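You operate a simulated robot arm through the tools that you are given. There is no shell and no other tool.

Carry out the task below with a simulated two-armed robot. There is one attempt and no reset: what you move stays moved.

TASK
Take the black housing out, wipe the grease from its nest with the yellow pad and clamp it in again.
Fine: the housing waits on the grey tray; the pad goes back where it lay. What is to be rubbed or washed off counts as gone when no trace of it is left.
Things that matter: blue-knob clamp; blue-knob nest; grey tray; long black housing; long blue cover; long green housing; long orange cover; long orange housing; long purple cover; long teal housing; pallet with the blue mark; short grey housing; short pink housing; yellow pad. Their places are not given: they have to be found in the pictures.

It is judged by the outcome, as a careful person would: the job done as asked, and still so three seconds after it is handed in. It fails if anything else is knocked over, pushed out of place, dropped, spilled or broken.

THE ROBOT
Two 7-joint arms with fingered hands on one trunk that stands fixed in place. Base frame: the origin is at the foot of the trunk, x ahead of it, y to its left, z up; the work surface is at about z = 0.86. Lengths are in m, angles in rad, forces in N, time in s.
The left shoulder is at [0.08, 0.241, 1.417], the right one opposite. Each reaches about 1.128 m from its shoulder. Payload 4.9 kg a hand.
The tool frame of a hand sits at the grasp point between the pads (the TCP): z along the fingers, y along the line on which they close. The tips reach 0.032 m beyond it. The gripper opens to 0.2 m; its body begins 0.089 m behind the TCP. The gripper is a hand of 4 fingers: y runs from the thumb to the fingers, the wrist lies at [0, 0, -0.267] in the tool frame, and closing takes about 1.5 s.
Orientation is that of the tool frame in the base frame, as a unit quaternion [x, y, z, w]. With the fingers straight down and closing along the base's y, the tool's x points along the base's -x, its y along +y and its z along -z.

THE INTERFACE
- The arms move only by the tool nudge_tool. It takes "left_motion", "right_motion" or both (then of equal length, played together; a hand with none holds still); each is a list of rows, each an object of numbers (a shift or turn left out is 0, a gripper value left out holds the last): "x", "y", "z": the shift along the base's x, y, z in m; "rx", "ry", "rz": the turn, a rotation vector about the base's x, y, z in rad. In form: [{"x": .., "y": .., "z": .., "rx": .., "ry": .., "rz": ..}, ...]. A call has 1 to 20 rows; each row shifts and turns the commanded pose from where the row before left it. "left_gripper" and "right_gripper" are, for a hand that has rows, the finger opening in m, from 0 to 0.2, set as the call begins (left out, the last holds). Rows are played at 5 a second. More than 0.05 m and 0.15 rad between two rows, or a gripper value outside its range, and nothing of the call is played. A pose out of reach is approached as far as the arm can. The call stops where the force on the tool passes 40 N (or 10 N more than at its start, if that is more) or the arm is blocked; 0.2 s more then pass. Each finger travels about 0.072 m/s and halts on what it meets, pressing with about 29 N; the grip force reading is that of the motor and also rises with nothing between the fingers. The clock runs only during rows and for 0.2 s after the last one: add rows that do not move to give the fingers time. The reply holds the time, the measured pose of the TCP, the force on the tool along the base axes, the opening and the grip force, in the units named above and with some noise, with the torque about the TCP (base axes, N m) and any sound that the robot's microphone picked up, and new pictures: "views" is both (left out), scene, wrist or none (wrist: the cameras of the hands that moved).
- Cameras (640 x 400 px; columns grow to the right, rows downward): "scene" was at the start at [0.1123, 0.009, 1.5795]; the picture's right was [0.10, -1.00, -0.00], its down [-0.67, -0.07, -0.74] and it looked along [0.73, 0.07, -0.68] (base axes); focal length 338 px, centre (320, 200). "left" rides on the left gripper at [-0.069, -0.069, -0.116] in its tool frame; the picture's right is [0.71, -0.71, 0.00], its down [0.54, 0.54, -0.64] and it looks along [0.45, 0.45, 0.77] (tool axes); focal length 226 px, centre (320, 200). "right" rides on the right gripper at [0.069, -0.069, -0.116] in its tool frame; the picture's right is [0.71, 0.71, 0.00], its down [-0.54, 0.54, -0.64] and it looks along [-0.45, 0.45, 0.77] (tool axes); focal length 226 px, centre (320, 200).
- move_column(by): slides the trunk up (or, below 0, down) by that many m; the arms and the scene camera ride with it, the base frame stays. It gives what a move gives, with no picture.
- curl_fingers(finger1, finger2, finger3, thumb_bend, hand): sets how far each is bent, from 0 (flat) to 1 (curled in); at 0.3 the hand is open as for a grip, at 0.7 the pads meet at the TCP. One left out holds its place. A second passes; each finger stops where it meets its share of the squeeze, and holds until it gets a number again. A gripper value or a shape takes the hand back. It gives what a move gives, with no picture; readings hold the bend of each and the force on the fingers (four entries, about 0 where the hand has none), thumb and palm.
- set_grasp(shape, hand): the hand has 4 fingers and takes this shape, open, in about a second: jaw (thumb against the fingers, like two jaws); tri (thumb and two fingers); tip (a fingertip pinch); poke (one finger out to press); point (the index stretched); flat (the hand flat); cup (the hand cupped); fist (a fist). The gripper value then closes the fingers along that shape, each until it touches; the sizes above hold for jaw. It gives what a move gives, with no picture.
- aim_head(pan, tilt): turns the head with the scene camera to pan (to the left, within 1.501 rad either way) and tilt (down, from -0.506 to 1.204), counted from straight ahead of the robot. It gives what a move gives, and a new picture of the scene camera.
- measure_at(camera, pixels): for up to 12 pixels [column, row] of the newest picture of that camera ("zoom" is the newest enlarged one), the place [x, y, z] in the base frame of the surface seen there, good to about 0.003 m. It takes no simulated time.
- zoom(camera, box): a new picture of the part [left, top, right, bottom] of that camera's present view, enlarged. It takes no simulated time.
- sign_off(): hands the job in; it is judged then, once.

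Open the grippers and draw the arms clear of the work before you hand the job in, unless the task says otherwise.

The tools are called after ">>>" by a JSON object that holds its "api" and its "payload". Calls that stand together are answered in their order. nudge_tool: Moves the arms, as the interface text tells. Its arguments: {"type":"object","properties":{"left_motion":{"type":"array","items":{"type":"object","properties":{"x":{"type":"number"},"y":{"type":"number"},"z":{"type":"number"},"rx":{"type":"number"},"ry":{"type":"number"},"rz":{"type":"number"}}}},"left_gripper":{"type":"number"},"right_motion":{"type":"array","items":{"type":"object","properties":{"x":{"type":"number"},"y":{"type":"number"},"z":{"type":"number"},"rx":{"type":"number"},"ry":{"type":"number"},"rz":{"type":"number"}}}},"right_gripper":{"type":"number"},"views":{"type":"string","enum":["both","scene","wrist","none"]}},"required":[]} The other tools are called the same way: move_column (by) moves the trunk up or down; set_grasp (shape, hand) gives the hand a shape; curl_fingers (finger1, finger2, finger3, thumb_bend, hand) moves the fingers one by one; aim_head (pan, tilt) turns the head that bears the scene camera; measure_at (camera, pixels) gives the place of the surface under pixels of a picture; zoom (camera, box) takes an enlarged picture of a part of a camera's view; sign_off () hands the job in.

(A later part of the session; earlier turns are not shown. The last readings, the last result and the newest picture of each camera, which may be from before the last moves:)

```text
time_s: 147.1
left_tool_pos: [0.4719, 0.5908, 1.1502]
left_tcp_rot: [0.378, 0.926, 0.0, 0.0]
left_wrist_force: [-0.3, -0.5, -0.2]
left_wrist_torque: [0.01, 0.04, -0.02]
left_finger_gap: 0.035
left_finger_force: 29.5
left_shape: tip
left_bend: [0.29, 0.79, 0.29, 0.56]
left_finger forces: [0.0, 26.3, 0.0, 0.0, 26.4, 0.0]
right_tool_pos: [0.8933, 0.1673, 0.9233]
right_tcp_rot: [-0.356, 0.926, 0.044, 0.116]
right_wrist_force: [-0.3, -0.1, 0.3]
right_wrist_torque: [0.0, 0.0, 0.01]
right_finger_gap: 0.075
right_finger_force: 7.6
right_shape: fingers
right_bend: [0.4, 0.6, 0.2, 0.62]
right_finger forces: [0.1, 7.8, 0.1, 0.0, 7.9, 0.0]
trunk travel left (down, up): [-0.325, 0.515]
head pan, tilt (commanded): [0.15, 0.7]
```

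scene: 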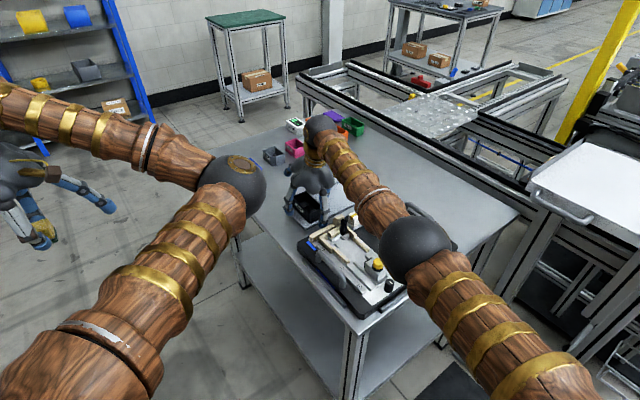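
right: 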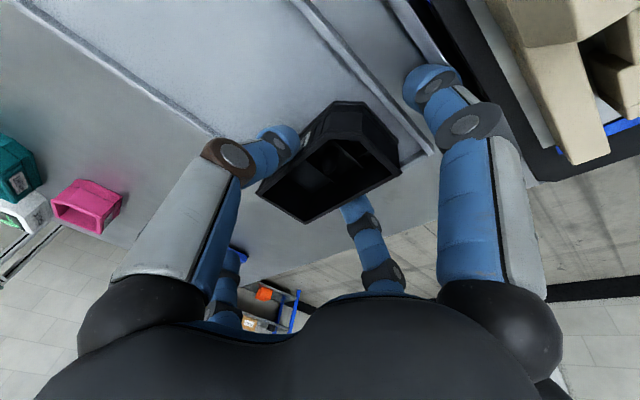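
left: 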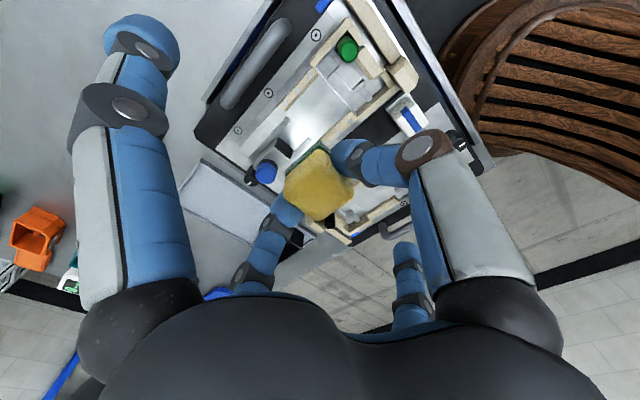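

Even 7.8 N grip with no wrist load. I lift slowly.

>>> {"api": "nudge_tool", "payload": {"right_motion": [{"z": 0.005}, {"z": 0.01}, {"z": 0.015}, {"z": 0.02}, {}], "views": "both"}}

>>> {"api": "zoom", "payload": {"camera": "right", "box": [200, 50, 460, 240]}}

>>> {"api": "measure_at", "payload": {"camera": "right", "pixels": [[305, 218], [262, 193], [393, 174], [372, 142], [335, 142]]}}

```text
time_s: 148.3
left_tool_pos: [0.473, 0.5926, 1.1495]
left_tcp_rot: [0.378, 0.926, 0.0, 0.0]
left_wrist_force: [0.7, -0.2, -0.5]
left_wrist_torque: [0.01, -0.04, 0.0]
left_finger_gap: 0.0347
left_finger_force: 28.8
left_shape: tip
left_bend: [0.29, 0.79, 0.29, 0.56]
left_finger forces: [0.0, 26.3, 0.1, 0.0, 26.3, 0.1]
right_tool_pos: [0.8939, 0.1661, 0.9735]
right_tcp_rot: [-0.356, 0.926, 0.045, 0.117]
right_wrist_force: [0.4, -0.4, -0.9]
right_wrist_torque: [-0.02, 0.03, 0.01]
right_finger_gap: 0.0755
right_finger_force: 7.7
right_shape: fingers
right_bend: [0.4, 0.6, 0.2, 0.62]
right_finger forces: [0.0, 7.7, 0.0, 0.0, 7.8, 0.1]
trunk travel left (down, up): [-0.325, 0.515]
head pan, tilt (commanded): [0.15, 0.7]
```

scene: 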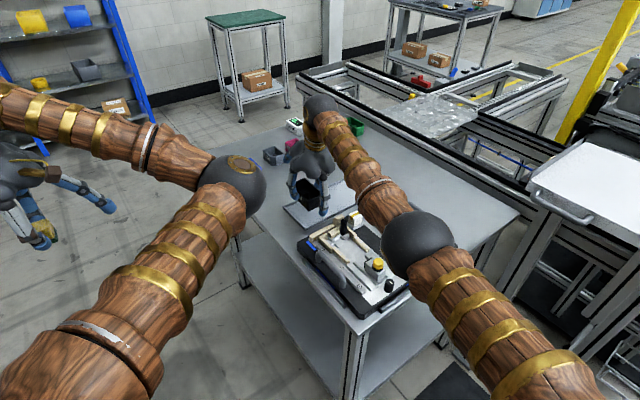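
right: 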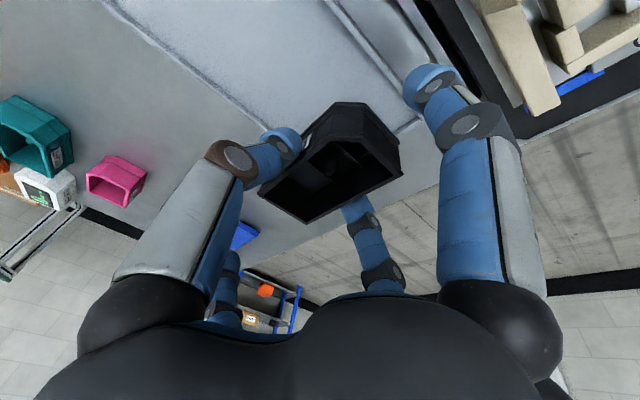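

```text
2.11 times, centred on (330, 145) of right
```

zoom: 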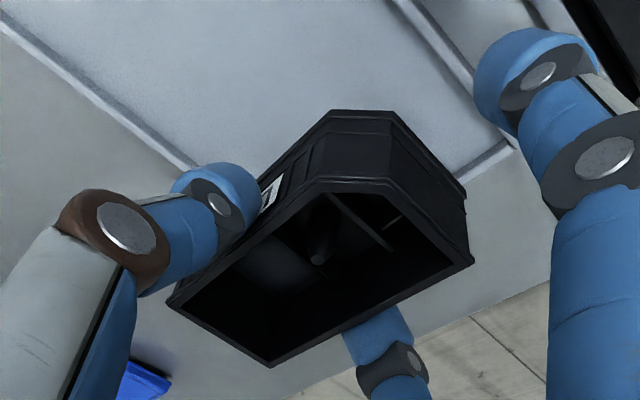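

```text
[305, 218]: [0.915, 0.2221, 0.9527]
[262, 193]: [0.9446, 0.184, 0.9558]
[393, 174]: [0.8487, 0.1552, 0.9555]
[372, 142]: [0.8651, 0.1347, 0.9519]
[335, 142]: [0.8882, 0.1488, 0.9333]
```

The housing lifts level and holds. I take it up and back to the waiting place on the right.

>>> {"api": "nudge_tool", "payload": {"right_motion": [{"z": 0.03}, {"z": 0.035}, {"z": 0.035}, {"x": -0.012, "y": -0.034, "z": 0.022}, {"x": -0.012, "y": -0.034, "z": 0.022}, {"x": -0.012, "y": -0.034, "z": 0.022}, {"x": -0.012, "y": -0.034, "z": 0.022}, {"x": -0.012, "y": -0.034, "z": 0.022}, {"x": -0.012, "y": -0.034, "z": 0.022}, {"x": -0.012, "y": -0.04}, {"x": -0.015, "y": -0.04}, {"x": -0.02, "y": -0.04}, {"x": -0.02, "y": -0.04}, {"x": -0.02, "y": -0.04}, {"x": -0.02, "y": -0.04}, {}], "views": "both"}}

>>> {"api": "zoom", "payload": {"camera": "scene", "box": [270, 160, 390, 250]}}

```text
time_s: 151.7
left_tool_pos: [0.4723, 0.5926, 1.1493]
left_tcp_rot: [0.377, 0.926, 0.0, 0.0]
left_wrist_force: [-0.1, 0.1, -0.5]
left_wrist_torque: [-0.02, 0.03, 0.0]
left_finger_gap: 0.0347
left_finger_force: 29.4
left_shape: tip
left_bend: [0.29, 0.79, 0.29, 0.56]
left_finger forces: [0.0, 26.3, 0.0, 0.0, 26.3, 0.0]
right_tool_pos: [0.7154, -0.2762, 1.2019]
right_tcp_rot: [-0.357, 0.926, 0.044, 0.115]
right_wrist_force: [-0.3, 0.3, -0.6]
right_wrist_torque: [-0.03, 0.01, 0.01]
right_finger_gap: 0.0756
right_finger_force: 8.2
right_shape: fingers
right_bend: [0.4, 0.6, 0.2, 0.62]
right_finger forces: [0.0, 7.7, 0.0, 0.0, 7.7, 0.0]
trunk travel left (down, up): [-0.325, 0.515]
head pan, tilt (commanded): [0.15, 0.7]
```

scene: 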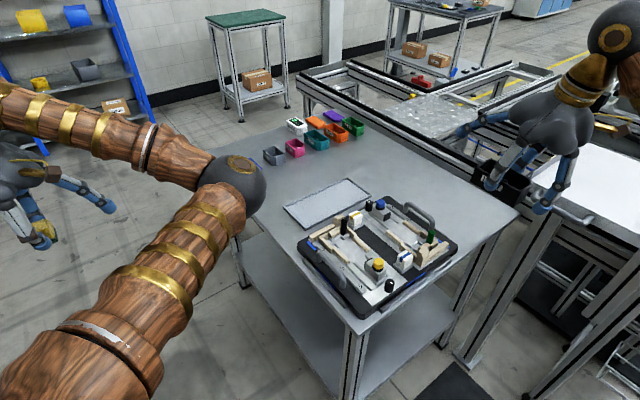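
right: 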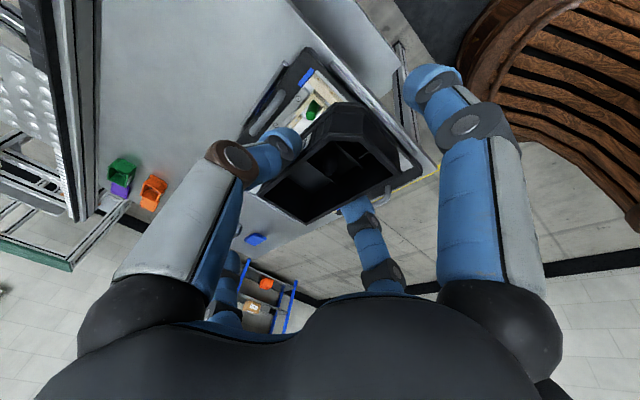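

```text
4.44 times, centred on (330, 205) of scene
```

zoom: 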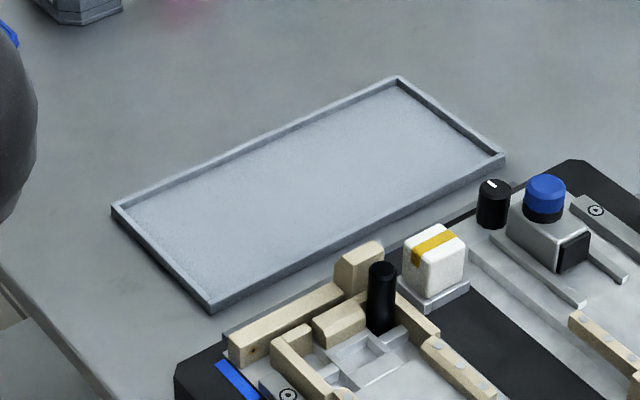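

The tray is free and unmoved. I bring the left hand with the pad back over the pad's old place.

>>> {"api": "nudge_tool", "payload": {"left_motion": [{"x": 0.0302, "y": -0.03, "z": -0.004}, {"x": 0.0302, "y": -0.03, "z": -0.004}, {"x": 0.0302, "y": -0.03, "z": -0.004}, {"x": 0.0302, "y": -0.03, "z": -0.004}, {"x": 0.0302, "y": -0.03, "z": -0.004}, {"x": 0.0302, "y": -0.03, "z": -0.004}, {"x": 0.0302, "y": -0.03, "z": -0.004}, {"x": 0.0302, "y": -0.03, "z": -0.004}, {"x": 0.0302, "y": -0.03, "z": -0.004}, {"x": 0.0302, "y": -0.03, "z": -0.004}, {"x": 0.0302, "y": -0.03, "z": -0.004}, {"x": 0.0302, "y": -0.03, "z": -0.004}, {"x": 0.0302, "y": -0.03, "z": -0.004}, {"x": 0.0302, "y": -0.03, "z": -0.004}, {}], "views": "both"}}

>>> {"api": "zoom", "payload": {"camera": "left", "box": [240, 50, 420, 230]}}

```text
time_s: 154.9
left_tool_pos: [0.8965, 0.1692, 1.093]
left_tcp_rot: [0.377, 0.926, 0.0, -0.001]
left_wrist_force: [0.5, 0.1, 0.9]
left_wrist_torque: [0.02, 0.01, -0.01]
left_finger_gap: 0.0346
left_finger_force: 28.8
left_shape: tip
left_bend: [0.29, 0.79, 0.29, 0.56]
left_finger forces: [0.0, 26.0, 0.1, 0.0, 26.0, 0.1]
right_tool_pos: [0.7146, -0.2782, 1.2043]
right_tcp_rot: [-0.355, 0.926, 0.045, 0.116]
right_wrist_force: [-0.7, -0.1, -1.6]
right_wrist_torque: [-0.01, -0.01, -0.02]
right_finger_gap: 0.0758
right_finger_force: 8.3
right_shape: fingers
right_bend: [0.4, 0.6, 0.2, 0.62]
right_finger forces: [0.1, 7.7, 0.0, 0.0, 7.8, 0.0]
trunk travel left (down, up): [-0.325, 0.515]
head pan, tilt (commanded): [0.15, 0.7]
```

scene: 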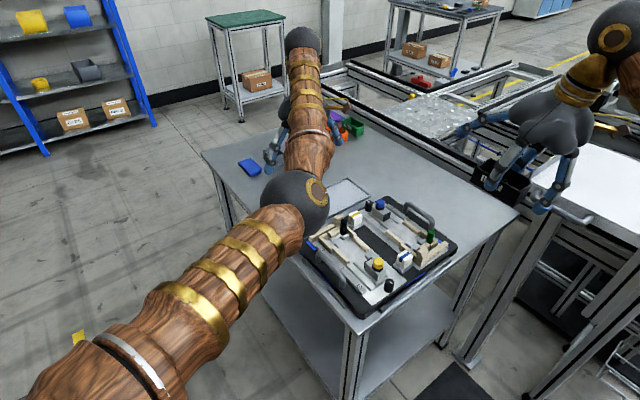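
left: 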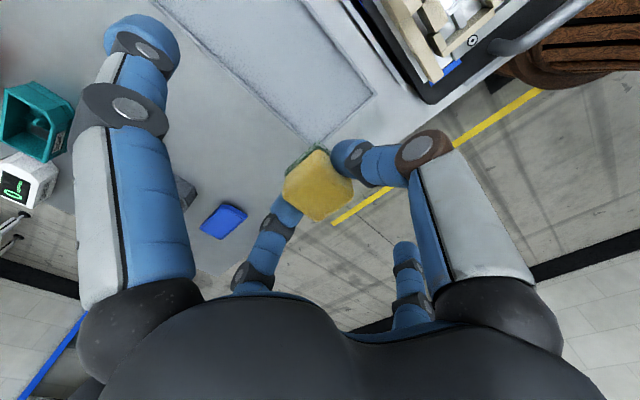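

```text
2.22 times, centred on (330, 140) of left
```

zoom: 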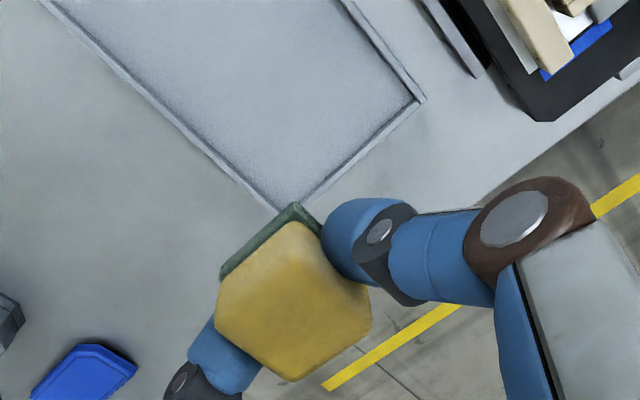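

I measure the pad's corners in the hand to place it exactly where it lay (centre (0.8945,0.1735)).

>>> {"api": "measure_at", "payload": {"camera": "zoom", "pixels": [[226, 310], [290, 372], [362, 300], [292, 235], [290, 310], [255, 340], [330, 335], [222, 270], [293, 208], [330, 260]]}}

```text
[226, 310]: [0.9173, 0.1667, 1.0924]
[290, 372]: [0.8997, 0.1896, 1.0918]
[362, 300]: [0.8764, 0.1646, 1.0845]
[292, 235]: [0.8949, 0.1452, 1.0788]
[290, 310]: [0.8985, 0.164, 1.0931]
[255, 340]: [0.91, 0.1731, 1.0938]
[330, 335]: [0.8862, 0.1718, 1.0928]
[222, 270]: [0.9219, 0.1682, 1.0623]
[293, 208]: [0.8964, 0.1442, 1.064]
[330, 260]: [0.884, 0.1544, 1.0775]
```

The pad must shift by (−0.002,+0.007); its underside is 0.037 below the TCP. I lower it to just above the tray.

>>> {"api": "nudge_tool", "payload": {"left_motion": [{"x": -0.0023, "y": 0.0068, "z": -0.04}, {"z": -0.045}, {"z": -0.045}, {"z": -0.03}, {"z": -0.015}, {"z": -0.009}, {}], "views": "wrist"}}

>>> {"api": "zoom", "payload": {"camera": "left", "box": [240, 50, 420, 230]}}

```text
time_s: 156.5
left_tool_pos: [0.8942, 0.1757, 0.91]
left_tcp_rot: [0.377, 0.926, 0.0, 0.0]
left_wrist_force: [0.1, 0.2, -1.0]
left_wrist_torque: [-0.01, 0.03, 0.0]
left_finger_gap: 0.0348
left_finger_force: 28.5
left_shape: tip
left_bend: [0.29, 0.79, 0.29, 0.56]
left_finger forces: [0.0, 25.9, 0.0, 0.0, 25.9, 0.1]
right_tool_pos: [0.7149, -0.2777, 1.202]
right_tcp_rot: [-0.355, 0.926, 0.044, 0.117]
right_wrist_force: [-0.2, -0.1, -1.3]
right_wrist_torque: [0.01, 0.0, 0.0]
right_finger_gap: 0.0757
right_finger_force: 8.2
right_shape: fingers
right_bend: [0.4, 0.6, 0.2, 0.62]
right_finger forces: [0.0, 7.7, 0.0, 0.1, 7.8, 0.0]
trunk travel left (down, up): [-0.325, 0.515]
head pan, tilt (commanded): [0.15, 0.7]
```

left: 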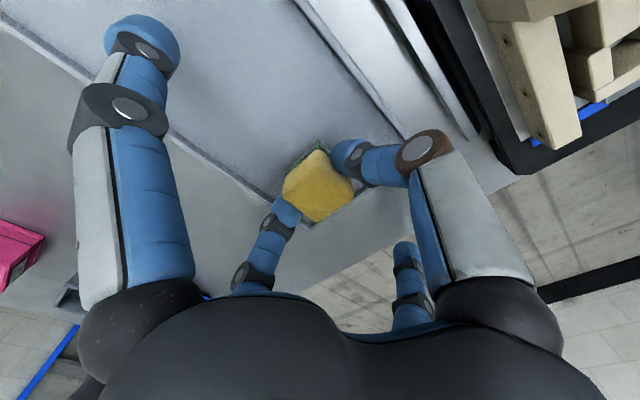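

```text
2.22 times, centred on (330, 140) of left
```

zoom: 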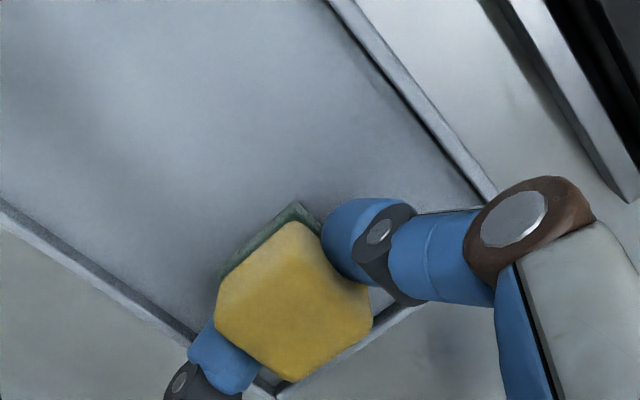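

The position matches the first view. I lower to contact in small steps.

>>> {"api": "nudge_tool", "payload": {"left_motion": [{"z": -0.004}, {"z": -0.003}, {"z": -0.002}, {}], "views": "none"}}

```text
time_s: 157.5
left_tool_pos: [0.8931, 0.1761, 0.9003]
left_tcp_rot: [0.378, 0.926, 0.0, 0.0]
left_wrist_force: [-0.3, -0.3, 0.3]
left_wrist_torque: [-0.01, -0.02, 0.03]
left_finger_gap: 0.0346
left_finger_force: 28.9
left_shape: tip
left_bend: [0.29, 0.79, 0.29, 0.56]
left_finger forces: [0.0, 26.0, 0.0, 0.1, 26.0, 0.1]
right_tool_pos: [0.7151, -0.2777, 1.2036]
right_tcp_rot: [-0.355, 0.927, 0.044, 0.116]
right_wrist_force: [-0.3, 1.1, -1.0]
right_wrist_torque: [-0.02, 0.01, -0.01]
right_finger_gap: 0.0756
right_finger_force: 7.9
right_shape: fingers
right_bend: [0.4, 0.6, 0.2, 0.62]
right_finger forces: [0.0, 7.8, 0.0, 0.0, 7.7, 0.0]
trunk travel left (down, up): [-0.325, 0.515]
head pan, tilt (commanded): [0.15, 0.7]
```

>>> {"api": "nudge_tool", "payload": {"left_motion": [{"z": -0.0015}, {"z": -0.0015}, {}], "views": "none"}}

```text
time_s: 158.3
left_tool_pos: [0.894, 0.1757, 0.8993]
left_tcp_rot: [0.377, 0.926, 0.0, 0.001]
left_wrist_force: [-0.8, -0.9, 10.0]
left_wrist_torque: [-0.06, 0.05, 0.02]
left_finger_gap: 0.0349
left_finger_force: 29.0
left_shape: tip
left_bend: [0.29, 0.79, 0.29, 0.56]
left_finger forces: [0.0, 27.6, 0.0, 0.0, 27.9, 0.0]
right_tool_pos: [0.7145, -0.2783, 1.2062]
right_tcp_rot: [-0.356, 0.926, 0.046, 0.117]
right_wrist_force: [0.0, 0.0, -1.0]
right_wrist_torque: [-0.01, -0.01, -0.01]
right_finger_gap: 0.0756
right_finger_force: 8.3
right_shape: fingers
right_bend: [0.4, 0.6, 0.2, 0.62]
right_finger forces: [0.0, 7.8, 0.0, 0.0, 7.7, 0.1]
trunk travel left (down, up): [-0.325, 0.515]
head pan, tilt (commanded): [0.15, 0.7]
```

The pad is on the tray (10 N). I relieve the pressure and open to 0.065.

>>> {"api": "nudge_tool", "payload": {"left_motion": [{"z": 0.001}, {}], "views": "none"}}

>>> {"api": "nudge_tool", "payload": {"left_motion": [{}, {}, {}, {}], "left_gripper": 0.065, "views": "wrist"}}

>>> {"api": "zoom", "payload": {"camera": "left", "box": [240, 80, 440, 250]}}

```text
time_s: 158.9
left_tool_pos: [0.8936, 0.1755, 0.8989]
left_tcp_rot: [0.378, 0.926, 0.0, 0.0]
left_wrist_force: [1.0, -2.1, 8.1]
left_wrist_torque: [-0.04, 0.02, 0.05]
left_finger_gap: 0.0347
left_finger_force: 29.3
left_shape: tip
left_bend: [0.29, 0.79, 0.29, 0.56]
left_finger forces: [0.0, 27.4, 0.0, 0.0, 27.6, 0.0]
right_tool_pos: [0.7139, -0.2789, 1.2034]
right_tcp_rot: [-0.356, 0.926, 0.045, 0.118]
right_wrist_force: [-0.5, 0.1, -1.0]
right_wrist_torque: [0.0, 0.01, 0.02]
right_finger_gap: 0.0757
right_finger_force: 8.0
right_shape: fingers
right_bend: [0.4, 0.6, 0.2, 0.62]
right_finger forces: [0.0, 7.7, 0.0, 0.1, 7.6, 0.0]
trunk travel left (down, up): [-0.325, 0.515]
head pan, tilt (commanded): [0.15, 0.7]
```

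```text
time_s: 159.9
left_tool_pos: [0.8938, 0.1749, 0.8987]
left_tcp_rot: [0.378, 0.926, 0.0, 0.0]
left_wrist_force: [-0.6, -0.4, 0.2]
left_wrist_torque: [-0.02, 0.0, -0.01]
left_finger_gap: 0.0646
left_finger_force: 0.1
left_shape: tip
left_bend: [0.16, 0.47, 0.16, 0.45]
left_finger forces: [0.0, 0.0, 0.0, 0.0, 0.0, 0.0]
right_tool_pos: [0.7146, -0.2778, 1.2026]
right_tcp_rot: [-0.356, 0.926, 0.045, 0.116]
right_wrist_force: [0.0, -0.1, -1.3]
right_wrist_torque: [-0.01, 0.02, 0.03]
right_finger_gap: 0.0756
right_finger_force: 7.6
right_shape: fingers
right_bend: [0.4, 0.6, 0.2, 0.62]
right_finger forces: [0.0, 7.7, 0.0, 0.0, 7.6, 0.0]
trunk travel left (down, up): [-0.325, 0.515]
head pan, tilt (commanded): [0.15, 0.7]
```

left: 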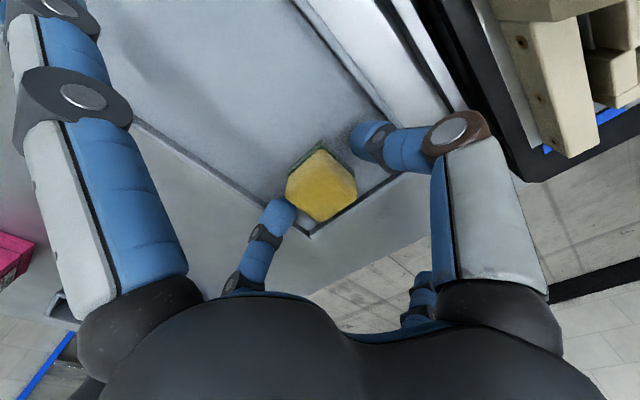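

```text
2.35 times, centred on (340, 165) of left
```

zoom: 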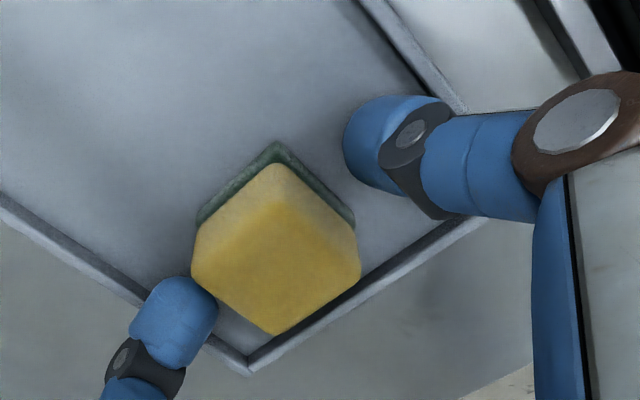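

Released. I raise the left hand to the height of my first look and compare the pad's corners with the first measurement.

>>> {"api": "nudge_tool", "payload": {"left_motion": [{"z": 0.03}, {"z": 0.04}, {"z": 0.045}, {"z": 0.04}], "views": "wrist"}}

>>> {"api": "zoom", "payload": {"camera": "left", "box": [240, 50, 420, 190]}}

```text
time_s: 160.9
left_tool_pos: [0.8943, 0.1736, 1.0549]
left_tcp_rot: [0.377, 0.926, 0.0, 0.0]
left_wrist_force: [-1.1, 0.5, 0.4]
left_wrist_torque: [0.0, -0.01, -0.04]
left_finger_gap: 0.0647
left_finger_force: 0.2
left_shape: tip
left_bend: [0.16, 0.47, 0.16, 0.45]
left_finger forces: [0.1, 0.1, 0.0, 0.1, 0.0, 0.1]
right_tool_pos: [0.7139, -0.2774, 1.203]
right_tcp_rot: [-0.355, 0.926, 0.045, 0.117]
right_wrist_force: [0.2, 0.6, -0.6]
right_wrist_torque: [-0.01, -0.01, 0.02]
right_finger_gap: 0.0755
right_finger_force: 7.3
right_shape: fingers
right_bend: [0.4, 0.6, 0.2, 0.62]
right_finger forces: [0.0, 7.7, 0.0, 0.1, 7.7, 0.0]
trunk travel left (down, up): [-0.325, 0.515]
head pan, tilt (commanded): [0.15, 0.7]
```

left: 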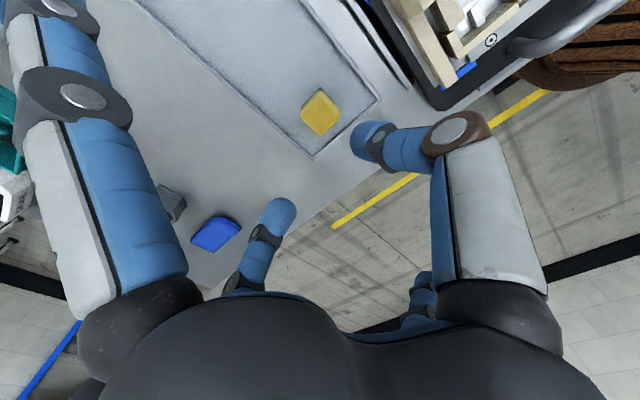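

```text
2.86 times, centred on (330, 120) of left
```

zoom: 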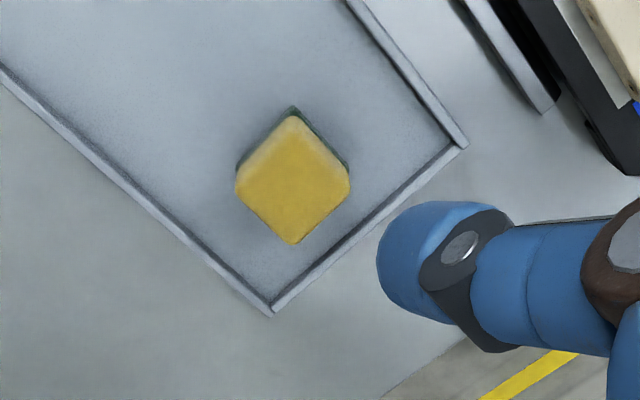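

The pad lies within about 3.5 mm of its old spot, same orientation. I draw the left hand away to the left.

>>> {"api": "nudge_tool", "payload": {"left_motion": [{"z": 0.045}, {"z": 0.045}, {"x": -0.0302, "y": 0.03}, {"x": -0.0302, "y": 0.03}, {"x": -0.0302, "y": 0.03}, {"x": -0.0302, "y": 0.03}, {"x": -0.0302, "y": 0.03}, {"x": -0.0302, "y": 0.03}, {"x": -0.0302, "y": 0.03}, {"x": -0.0302, "y": 0.03}, {"x": -0.0302, "y": 0.03}, {"x": -0.0302, "y": 0.03}, {"x": -0.0302, "y": 0.03}, {"x": -0.0302, "y": 0.03}, {"x": -0.0302, "y": 0.03}, {"x": -0.0302, "y": 0.03}], "views": "scene"}}

>>> {"api": "zoom", "payload": {"camera": "scene", "box": [275, 160, 460, 295]}}

```text
time_s: 164.3
left_tool_pos: [0.4711, 0.598, 1.1432]
left_tcp_rot: [0.378, 0.926, -0.001, 0.001]
left_wrist_force: [0.4, 0.7, -0.4]
left_wrist_torque: [-0.01, 0.02, 0.01]
left_finger_gap: 0.065
left_finger_force: 0.0
left_shape: tip
left_bend: [0.16, 0.47, 0.16, 0.45]
left_finger forces: [0.0, 0.0, 0.0, 0.0, 0.0, 0.0]
right_tool_pos: [0.7138, -0.2768, 1.2041]
right_tcp_rot: [-0.355, 0.927, 0.045, 0.117]
right_wrist_force: [0.9, 0.1, -1.5]
right_wrist_torque: [-0.03, 0.0, -0.02]
right_finger_gap: 0.0756
right_finger_force: 7.8
right_shape: fingers
right_bend: [0.4, 0.6, 0.2, 0.62]
right_finger forces: [0.0, 7.7, 0.0, 0.0, 7.8, 0.0]
trunk travel left (down, up): [-0.325, 0.515]
head pan, tilt (commanded): [0.15, 0.7]
```

scene: 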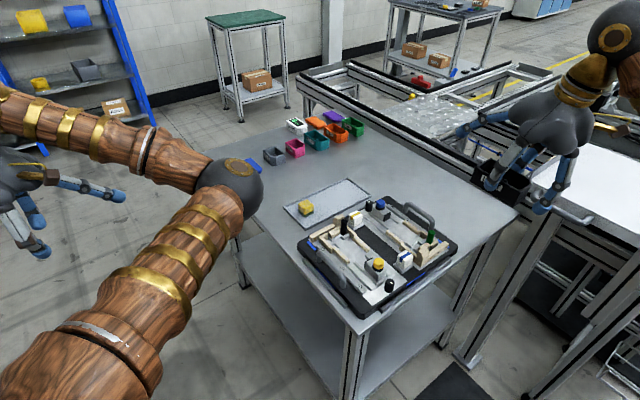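

```text
2.96 times, centred on (368, 228) of scene
```

zoom: 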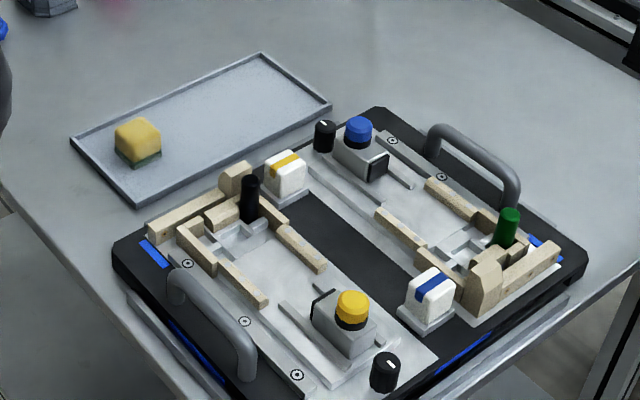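

Pad and tray are right. Now I bring the housing above the nest with the right hand, turning it back by 0.065 rad.

>>> {"api": "nudge_tool", "payload": {"right_motion": [{"x": 0.0175, "y": 0.0286, "z": -0.02, "rz": 0.013}, {"x": 0.0175, "y": 0.0286, "z": -0.02, "rz": 0.013}, {"x": 0.0175, "y": 0.0286, "z": -0.02, "rz": 0.013}, {"x": 0.0175, "y": 0.0286, "z": -0.02, "rz": 0.013}, {"x": 0.0173, "y": 0.0284, "z": -0.02, "rz": 0.013}, {}], "views": "none"}}

>>> {"api": "curl_fingers", "payload": {"hand": "right", "finger1": 0.0}}

>>> {"api": "nudge_tool", "payload": {"right_motion": [{"z": -0.02}, {}], "views": "both"}}

>>> {"api": "zoom", "payload": {"camera": "right", "box": [220, 60, 420, 240]}}

>>> {"api": "zoom", "payload": {"camera": "scene", "box": [340, 130, 460, 260]}}

```text
time_s: 165.7
left_tool_pos: [0.4715, 0.595, 1.1443]
left_tcp_rot: [0.377, 0.926, 0.001, 0.0]
left_wrist_force: [-0.7, 0.2, 0.7]
left_wrist_torque: [0.02, -0.02, 0.03]
left_finger_gap: 0.065
left_finger_force: 0.0
left_shape: tip
left_bend: [0.16, 0.47, 0.16, 0.45]
left_finger forces: [0.0, 0.0, 0.1, 0.0, 0.0, 0.0]
right_tool_pos: [0.7993, -0.1361, 1.1058]
right_tcp_rot: [-0.385, 0.914, 0.049, 0.116]
right_wrist_force: [-0.3, -1.0, -1.3]
right_wrist_torque: [0.01, -0.01, -0.05]
right_finger_gap: 0.0754
right_finger_force: 7.5
right_shape: fingers
right_bend: [0.4, 0.6, 0.2, 0.62]
right_finger forces: [0.0, 7.6, 0.0, 0.1, 7.6, 0.0]
trunk travel left (down, up): [-0.325, 0.515]
head pan, tilt (commanded): [0.15, 0.7]
```

```text
time_s: 166.7
left_tool_pos: [0.4709, 0.5974, 1.1444]
left_tcp_rot: [0.377, 0.926, 0.0, 0.0]
left_wrist_force: [0.0, 0.0, -0.8]
left_wrist_torque: [-0.02, 0.0, 0.01]
left_finger_gap: 0.0645
left_finger_force: 0.2
left_shape: tip
left_bend: [0.16, 0.47, 0.16, 0.45]
left_finger forces: [0.0, 0.1, 0.1, 0.0, 0.0, 0.0]
right_tool_pos: [0.7992, -0.1364, 1.1064]
right_tcp_rot: [-0.386, 0.914, 0.049, 0.115]
right_wrist_force: [0.3, -0.4, -0.8]
right_wrist_torque: [-0.03, 0.01, 0.01]
right_finger_gap: 0.1309
right_finger_force: 7.3
right_shape: fingers
right_bend: [0.01, 0.6, 0.2, 0.62]
right_finger forces: [0.1, 7.5, 0.0, 0.1, 7.6, 0.0]
trunk travel left (down, up): [-0.325, 0.515]
head pan, tilt (commanded): [0.15, 0.7]
```

```text
time_s: 167.3
left_tool_pos: [0.4718, 0.5971, 1.1435]
left_tcp_rot: [0.378, 0.926, 0.001, 0.001]
left_wrist_force: [-0.1, -0.3, 0.3]
left_wrist_torque: [-0.02, -0.01, -0.03]
left_finger_gap: 0.0651
left_finger_force: 0.1
left_shape: tip
left_bend: [0.16, 0.47, 0.16, 0.45]
left_finger forces: [0.1, 0.0, 0.0, 0.0, 0.1, 0.0]
right_tool_pos: [0.8008, -0.1347, 1.0863]
right_tcp_rot: [-0.386, 0.914, 0.049, 0.115]
right_wrist_force: [-0.6, -0.2, -0.7]
right_wrist_torque: [0.01, 0.0, 0.04]
right_finger_gap: 0.1306
right_finger_force: 7.6
right_shape: fingers
right_bend: [0.01, 0.6, 0.2, 0.62]
right_finger forces: [0.0, 7.7, 0.0, 0.0, 7.6, 0.0]
trunk travel left (down, up): [-0.325, 0.515]
head pan, tilt (commanded): [0.15, 0.7]
```

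scene: 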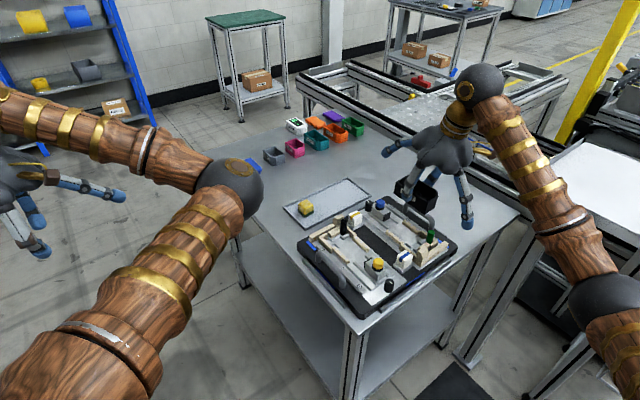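
right: 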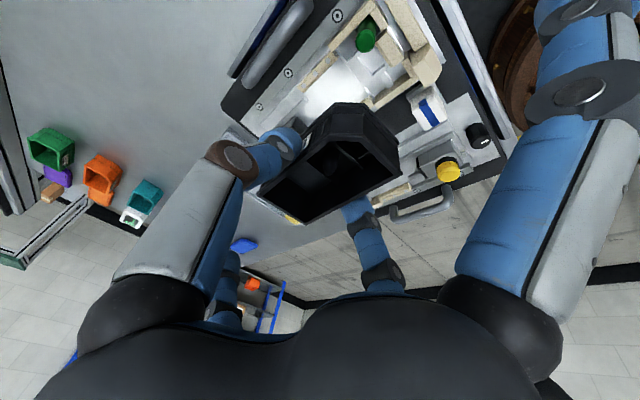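

```text
2.22 times, centred on (320, 150) of right
```

zoom: 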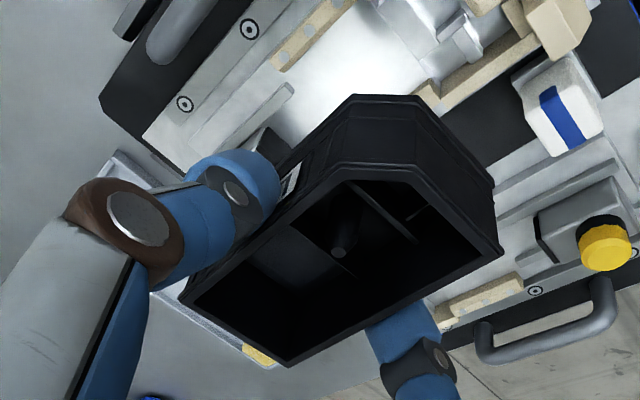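

```text
3.08 times, centred on (400, 195) of scene
```

zoom: 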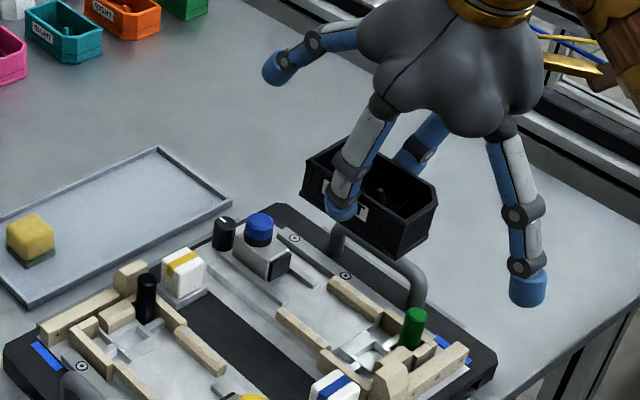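

I measure the held housing's rim corners for centre, yaw and level before lowering.

>>> {"api": "measure_at", "payload": {"camera": "right", "pixels": [[307, 222], [306, 223], [261, 193], [260, 194], [399, 173], [400, 172], [360, 143], [335, 143], [353, 198], [283, 208]]}}

>>> {"api": "measure_at", "payload": {"camera": "scene", "pixels": [[400, 181], [412, 175], [431, 206], [441, 196], [405, 189], [425, 210]]}}

```text
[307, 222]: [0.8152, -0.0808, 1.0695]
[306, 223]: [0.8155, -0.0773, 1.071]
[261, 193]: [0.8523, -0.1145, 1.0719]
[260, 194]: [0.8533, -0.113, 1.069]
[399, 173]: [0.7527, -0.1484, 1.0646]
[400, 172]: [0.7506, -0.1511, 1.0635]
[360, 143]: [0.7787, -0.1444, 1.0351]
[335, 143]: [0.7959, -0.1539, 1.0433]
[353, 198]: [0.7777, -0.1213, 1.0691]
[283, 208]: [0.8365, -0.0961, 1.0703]
```

```text
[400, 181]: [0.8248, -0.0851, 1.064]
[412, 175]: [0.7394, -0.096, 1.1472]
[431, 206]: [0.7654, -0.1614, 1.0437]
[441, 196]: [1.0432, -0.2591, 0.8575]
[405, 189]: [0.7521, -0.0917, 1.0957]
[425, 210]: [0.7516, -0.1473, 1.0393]
```

I refine yaw and tilt by sampling more points along two rim edges.

>>> {"api": "measure_at", "payload": {"camera": "right", "pixels": [[316, 217], [325, 212], [335, 207], [345, 201], [355, 196], [365, 190], [375, 185], [385, 180], [394, 175], [297, 216], [280, 205], [270, 199]]}}

```text
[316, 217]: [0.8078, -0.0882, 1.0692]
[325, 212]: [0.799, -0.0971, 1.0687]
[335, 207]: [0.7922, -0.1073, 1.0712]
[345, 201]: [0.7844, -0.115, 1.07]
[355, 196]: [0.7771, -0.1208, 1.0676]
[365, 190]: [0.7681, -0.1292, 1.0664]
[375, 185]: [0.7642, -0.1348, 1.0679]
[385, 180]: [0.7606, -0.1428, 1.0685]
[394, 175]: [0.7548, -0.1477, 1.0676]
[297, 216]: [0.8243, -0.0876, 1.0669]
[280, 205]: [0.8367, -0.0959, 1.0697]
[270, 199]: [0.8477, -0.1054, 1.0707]
```

The held housing seems turned about 2° relative to the nest. I measure the nest's direction (screw bar) in this same picture for a fair comparison.

>>> {"api": "measure_at", "payload": {"camera": "right", "pixels": [[338, 15], [288, 73], [259, 107], [335, 60], [322, 75], [310, 90], [299, 102], [415, 95], [395, 85], [375, 105]]}}

```text
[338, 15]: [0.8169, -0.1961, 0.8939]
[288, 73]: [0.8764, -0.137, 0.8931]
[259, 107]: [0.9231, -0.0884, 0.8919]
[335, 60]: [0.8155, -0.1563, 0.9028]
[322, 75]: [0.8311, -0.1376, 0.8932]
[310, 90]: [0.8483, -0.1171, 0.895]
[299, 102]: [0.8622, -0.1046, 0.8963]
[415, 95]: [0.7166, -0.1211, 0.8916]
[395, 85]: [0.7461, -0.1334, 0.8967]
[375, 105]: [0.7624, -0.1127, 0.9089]
```

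Nest yaw is 45.4–45.7°, so I turn the housing by −0.035 rad, shift 3 mm along +e2 and lower until its bottom is just above the rails.

>>> {"api": "nudge_tool", "payload": {"right_motion": [{"x": 0.0014, "y": 0.0028, "rz": -0.035}, {"z": -0.03}, {"z": -0.03}, {"z": -0.025}, {"z": -0.02}, {}], "views": "both"}}

>>> {"api": "zoom", "payload": {"camera": "right", "box": [220, 40, 440, 240]}}

>>> {"api": "zoom", "payload": {"camera": "scene", "box": [370, 170, 450, 250]}}

```text
time_s: 168.7
left_tool_pos: [0.4706, 0.5961, 1.144]
left_tcp_rot: [0.378, 0.926, 0.0, 0.0]
left_wrist_force: [-0.6, -0.2, 0.2]
left_wrist_torque: [0.01, -0.02, -0.01]
left_finger_gap: 0.0645
left_finger_force: 0.1
left_shape: tip
left_bend: [0.16, 0.47, 0.16, 0.45]
left_finger forces: [0.1, 0.1, 0.0, 0.0, 0.0, 0.0]
right_tool_pos: [0.8039, -0.1335, 0.9783]
right_tcp_rot: [-0.369, 0.921, 0.045, 0.116]
right_wrist_force: [0.2, 0.2, -0.1]
right_wrist_torque: [0.0, -0.01, 0.0]
right_finger_gap: 0.1307
right_finger_force: 8.2
right_shape: fingers
right_bend: [0.01, 0.6, 0.2, 0.62]
right_finger forces: [0.0, 7.6, 0.0, 0.0, 7.6, 0.0]
trunk travel left (down, up): [-0.325, 0.515]
head pan, tilt (commanded): [0.15, 0.7]
```

scene: 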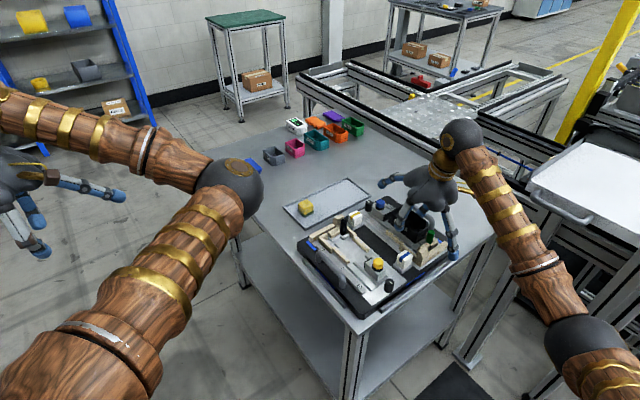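
right: 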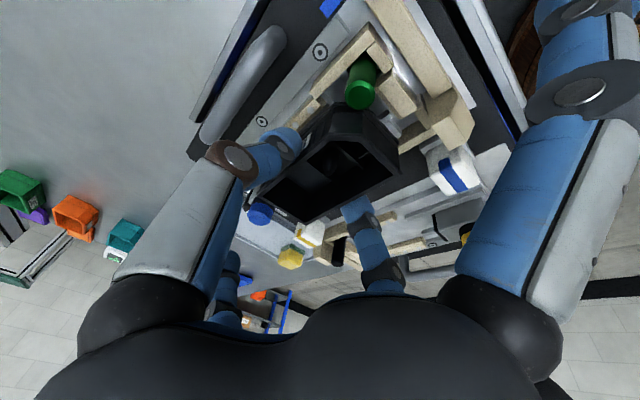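

```text
2.00 times, centred on (330, 140) of right
```

zoom: 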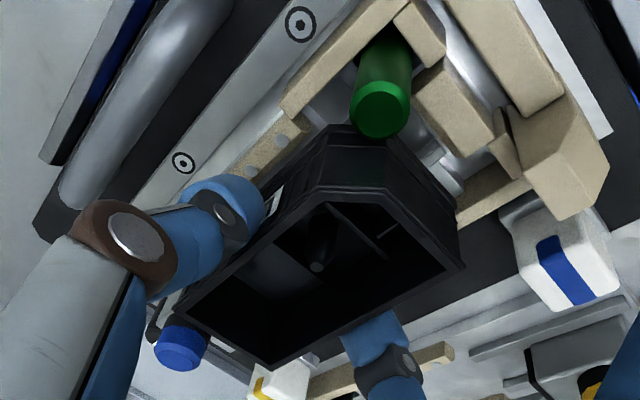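

```text
5.00 times, centred on (410, 210) of scene
```

zoom: 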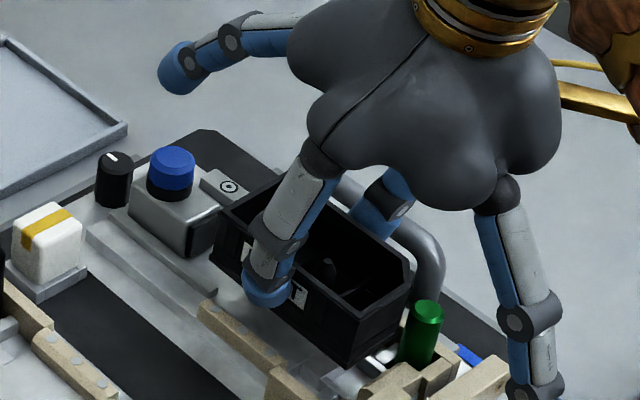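

The housing hangs aligned just above the rails, with its chamfer by the green post. I lower in 3 mm steps, watching the force.

>>> {"api": "nudge_tool", "payload": {"right_motion": [{"z": -0.004}, {"z": -0.003}, {"z": -0.003}, {}], "views": "none"}}

```text
time_s: 169.7
left_tool_pos: [0.471, 0.5967, 1.1435]
left_tcp_rot: [0.378, 0.926, 0.001, 0.0]
left_wrist_force: [-0.6, 0.2, 0.0]
left_wrist_torque: [0.01, 0.03, 0.03]
left_finger_gap: 0.0648
left_finger_force: 0.1
left_shape: tip
left_bend: [0.16, 0.47, 0.16, 0.45]
left_finger forces: [0.1, 0.0, 0.1, 0.0, 0.0, 0.0]
right_tool_pos: [0.8038, -0.1327, 0.9685]
right_tcp_rot: [-0.368, 0.921, 0.046, 0.115]
right_wrist_force: [0.0, -0.3, -2.4]
right_wrist_torque: [0.02, -0.03, -0.01]
right_finger_gap: 0.1306
right_finger_force: 7.4
right_shape: fingers
right_bend: [0.01, 0.6, 0.2, 0.62]
right_finger forces: [0.1, 7.5, 0.0, 0.0, 7.6, 0.0]
trunk travel left (down, up): [-0.325, 0.515]
head pan, tilt (commanded): [0.15, 0.7]
```

>>> {"api": "nudge_tool", "payload": {"right_motion": [{"z": -0.003}, {"z": -0.003}, {}], "views": "wrist"}}

>>> {"api": "zoom", "payload": {"camera": "right", "box": [220, 40, 440, 240]}}

>>> {"api": "zoom", "payload": {"camera": "scene", "box": [370, 170, 450, 250]}}

```text
time_s: 170.5
left_tool_pos: [0.4723, 0.5976, 1.1438]
left_tcp_rot: [0.377, 0.926, 0.0, 0.001]
left_wrist_force: [0.2, 0.6, 0.7]
left_wrist_torque: [0.01, 0.04, 0.04]
left_finger_gap: 0.0649
left_finger_force: 0.2
left_shape: tip
left_bend: [0.16, 0.47, 0.16, 0.45]
left_finger forces: [0.1, 0.0, 0.1, 0.1, 0.1, 0.1]
right_tool_pos: [0.8034, -0.1325, 0.9632]
right_tcp_rot: [-0.369, 0.921, 0.047, 0.116]
right_wrist_force: [-0.4, -0.5, -1.0]
right_wrist_torque: [-0.02, -0.01, 0.02]
right_finger_gap: 0.1308
right_finger_force: 7.8
right_shape: fingers
right_bend: [0.01, 0.6, 0.2, 0.62]
right_finger forces: [0.0, 7.7, 0.1, 0.1, 7.5, 0.1]
trunk travel left (down, up): [-0.325, 0.515]
head pan, tilt (commanded): [0.15, 0.7]
```

right: 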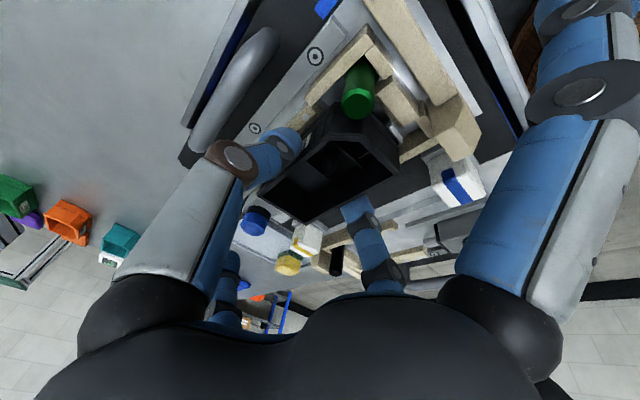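

```text
2.00 times, centred on (330, 140) of right
```

zoom: 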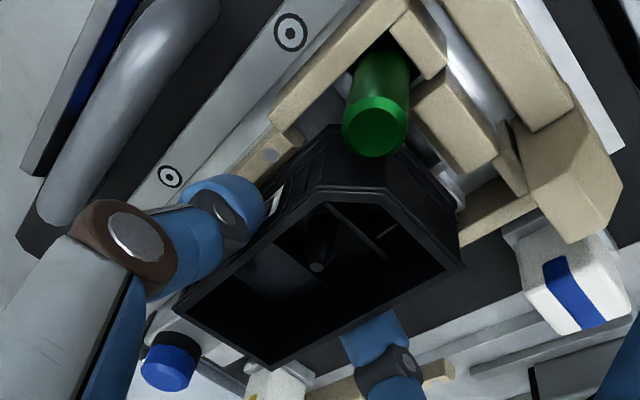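

```text
5.00 times, centred on (410, 210) of scene
```

zoom: 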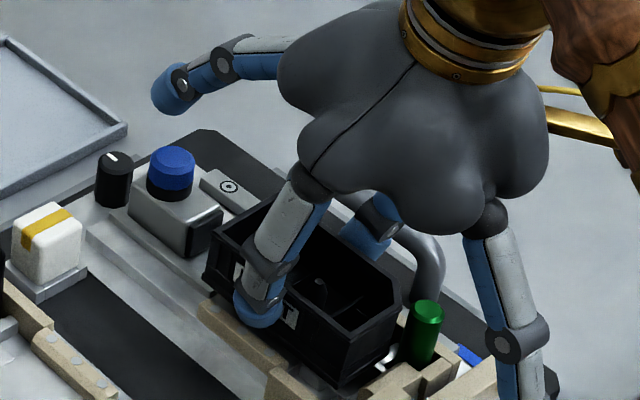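

It is entering between the rails without resistance. I continue down to the floor.

>>> {"api": "nudge_tool", "payload": {"right_motion": [{"z": -0.003}, {"z": -0.003}, {"z": -0.002}, {}], "views": "none"}}

```text
time_s: 171.5
left_tool_pos: [0.4704, 0.5975, 1.1442]
left_tcp_rot: [0.377, 0.926, 0.0, 0.0]
left_wrist_force: [-0.6, -0.3, -0.4]
left_wrist_torque: [0.03, 0.03, 0.0]
left_finger_gap: 0.0645
left_finger_force: 0.1
left_shape: tip
left_bend: [0.16, 0.47, 0.16, 0.45]
left_finger forces: [0.0, 0.0, 0.1, 0.0, 0.0, 0.0]
right_tool_pos: [0.8032, -0.1333, 0.9554]
right_tcp_rot: [-0.369, 0.921, 0.046, 0.115]
right_wrist_force: [-0.4, 0.2, -0.9]
right_wrist_torque: [0.04, 0.01, 0.03]
right_finger_gap: 0.1308
right_finger_force: 7.7
right_shape: fingers
right_bend: [0.01, 0.6, 0.2, 0.62]
right_finger forces: [0.0, 7.9, 0.0, 0.1, 7.3, 0.0]
trunk travel left (down, up): [-0.325, 0.515]
head pan, tilt (commanded): [0.15, 0.7]
```

>>> {"api": "nudge_tool", "payload": {"right_motion": [{"z": -0.0015}, {"z": -0.0015}, {"z": -0.0015}, {}], "views": "wrist"}}

>>> {"api": "zoom", "payload": {"camera": "right", "box": [220, 40, 440, 240]}}

>>> {"api": "zoom", "payload": {"camera": "scene", "box": [370, 170, 450, 250]}}

```text
time_s: 172.5
left_tool_pos: [0.4706, 0.5964, 1.1448]
left_tcp_rot: [0.378, 0.926, 0.0, 0.0]
left_wrist_force: [0.1, 0.5, -0.8]
left_wrist_torque: [-0.02, 0.0, 0.01]
left_finger_gap: 0.0646
left_finger_force: 0.0
left_shape: tip
left_bend: [0.16, 0.47, 0.16, 0.45]
left_finger forces: [0.0, 0.1, 0.1, 0.0, 0.0, 0.0]
right_tool_pos: [0.8043, -0.1308, 0.9508]
right_tcp_rot: [-0.369, 0.921, 0.047, 0.116]
right_wrist_force: [-0.3, -0.4, 1.3]
right_wrist_torque: [0.0, 0.03, 0.03]
right_finger_gap: 0.1311
right_finger_force: 7.8
right_shape: fingers
right_bend: [0.01, 0.6, 0.2, 0.62]
right_finger forces: [0.1, 7.8, 0.0, 0.0, 8.4, 0.1]
trunk travel left (down, up): [-0.325, 0.515]
head pan, tilt (commanded): [0.15, 0.7]
```

right: 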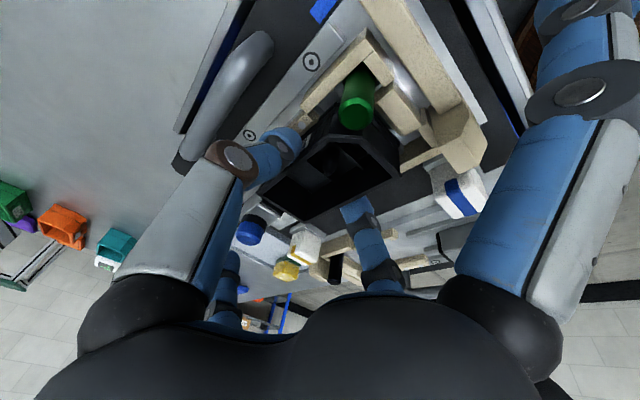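

```text
2.00 times, centred on (330, 140) of right
```

zoom: 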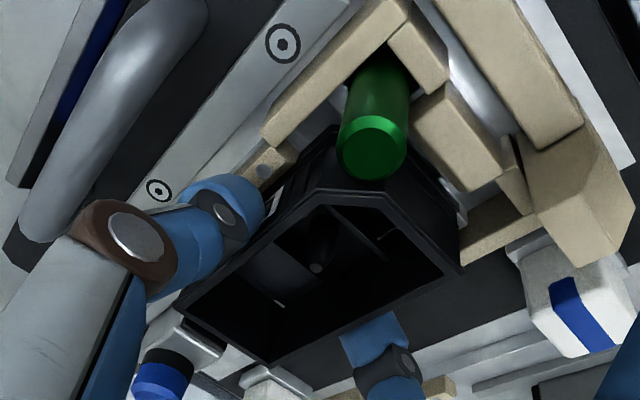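

```text
5.00 times, centred on (410, 210) of scene
```

zoom: 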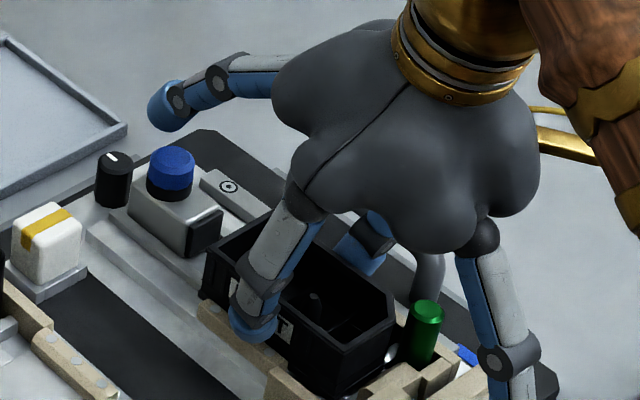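

The bottom has touched down (wrist +1.3 N, rim ≈0.933 as at the start). I open thumb and finger 2 just a little (0.55) to clear the walls without touching the handle.

>>> {"api": "curl_fingers", "payload": {"hand": "right", "finger2": 0.55, "thumb_bend": 0.55}}

>>> {"api": "zoom", "payload": {"camera": "right", "box": [220, 40, 440, 240]}}

>>> {"api": "zoom", "payload": {"camera": "scene", "box": [370, 170, 450, 250]}}

```text
time_s: 173.5
left_tool_pos: [0.4714, 0.5972, 1.1435]
left_tcp_rot: [0.377, 0.926, 0.0, 0.001]
left_wrist_force: [-0.2, 0.9, 0.6]
left_wrist_torque: [0.02, 0.0, -0.03]
left_finger_gap: 0.0646
left_finger_force: 0.0
left_shape: tip
left_bend: [0.16, 0.47, 0.16, 0.45]
left_finger forces: [0.1, 0.1, 0.0, 0.0, 0.0, 0.1]
right_tool_pos: [0.8051, -0.1308, 0.9517]
right_tcp_rot: [-0.369, 0.921, 0.047, 0.116]
right_wrist_force: [0.1, 0.0, -0.2]
right_wrist_torque: [0.02, -0.04, -0.01]
right_finger_gap: 0.1354
right_finger_force: 0.1
right_shape: fingers
right_bend: [0.01, 0.55, 0.2, 0.55]
right_finger forces: [0.0, 0.0, 0.1, 0.1, 0.0, 0.1]
trunk travel left (down, up): [-0.325, 0.515]
head pan, tilt (commanded): [0.15, 0.7]
```

```text
2.00 times, centred on (330, 140) of right
```

zoom: 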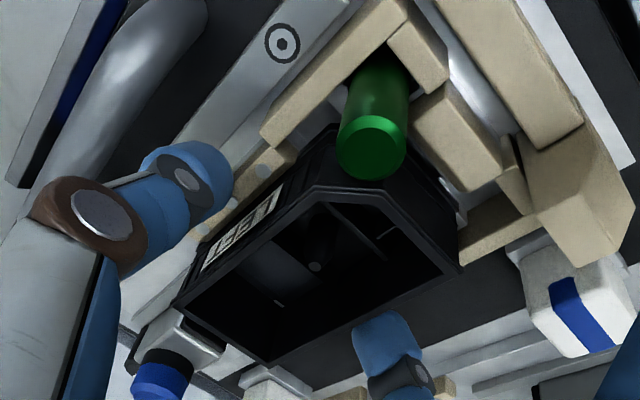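

```text
5.00 times, centred on (410, 210) of scene
```

zoom: 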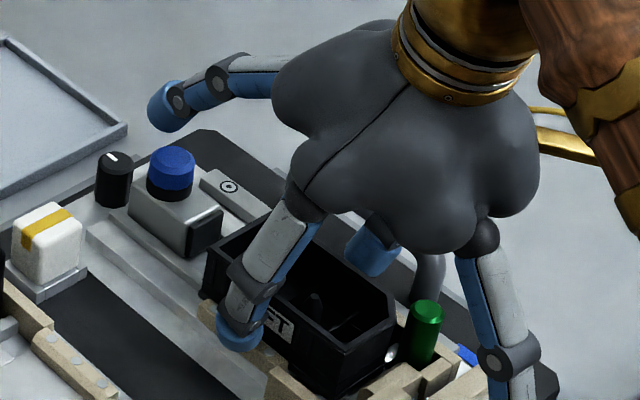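

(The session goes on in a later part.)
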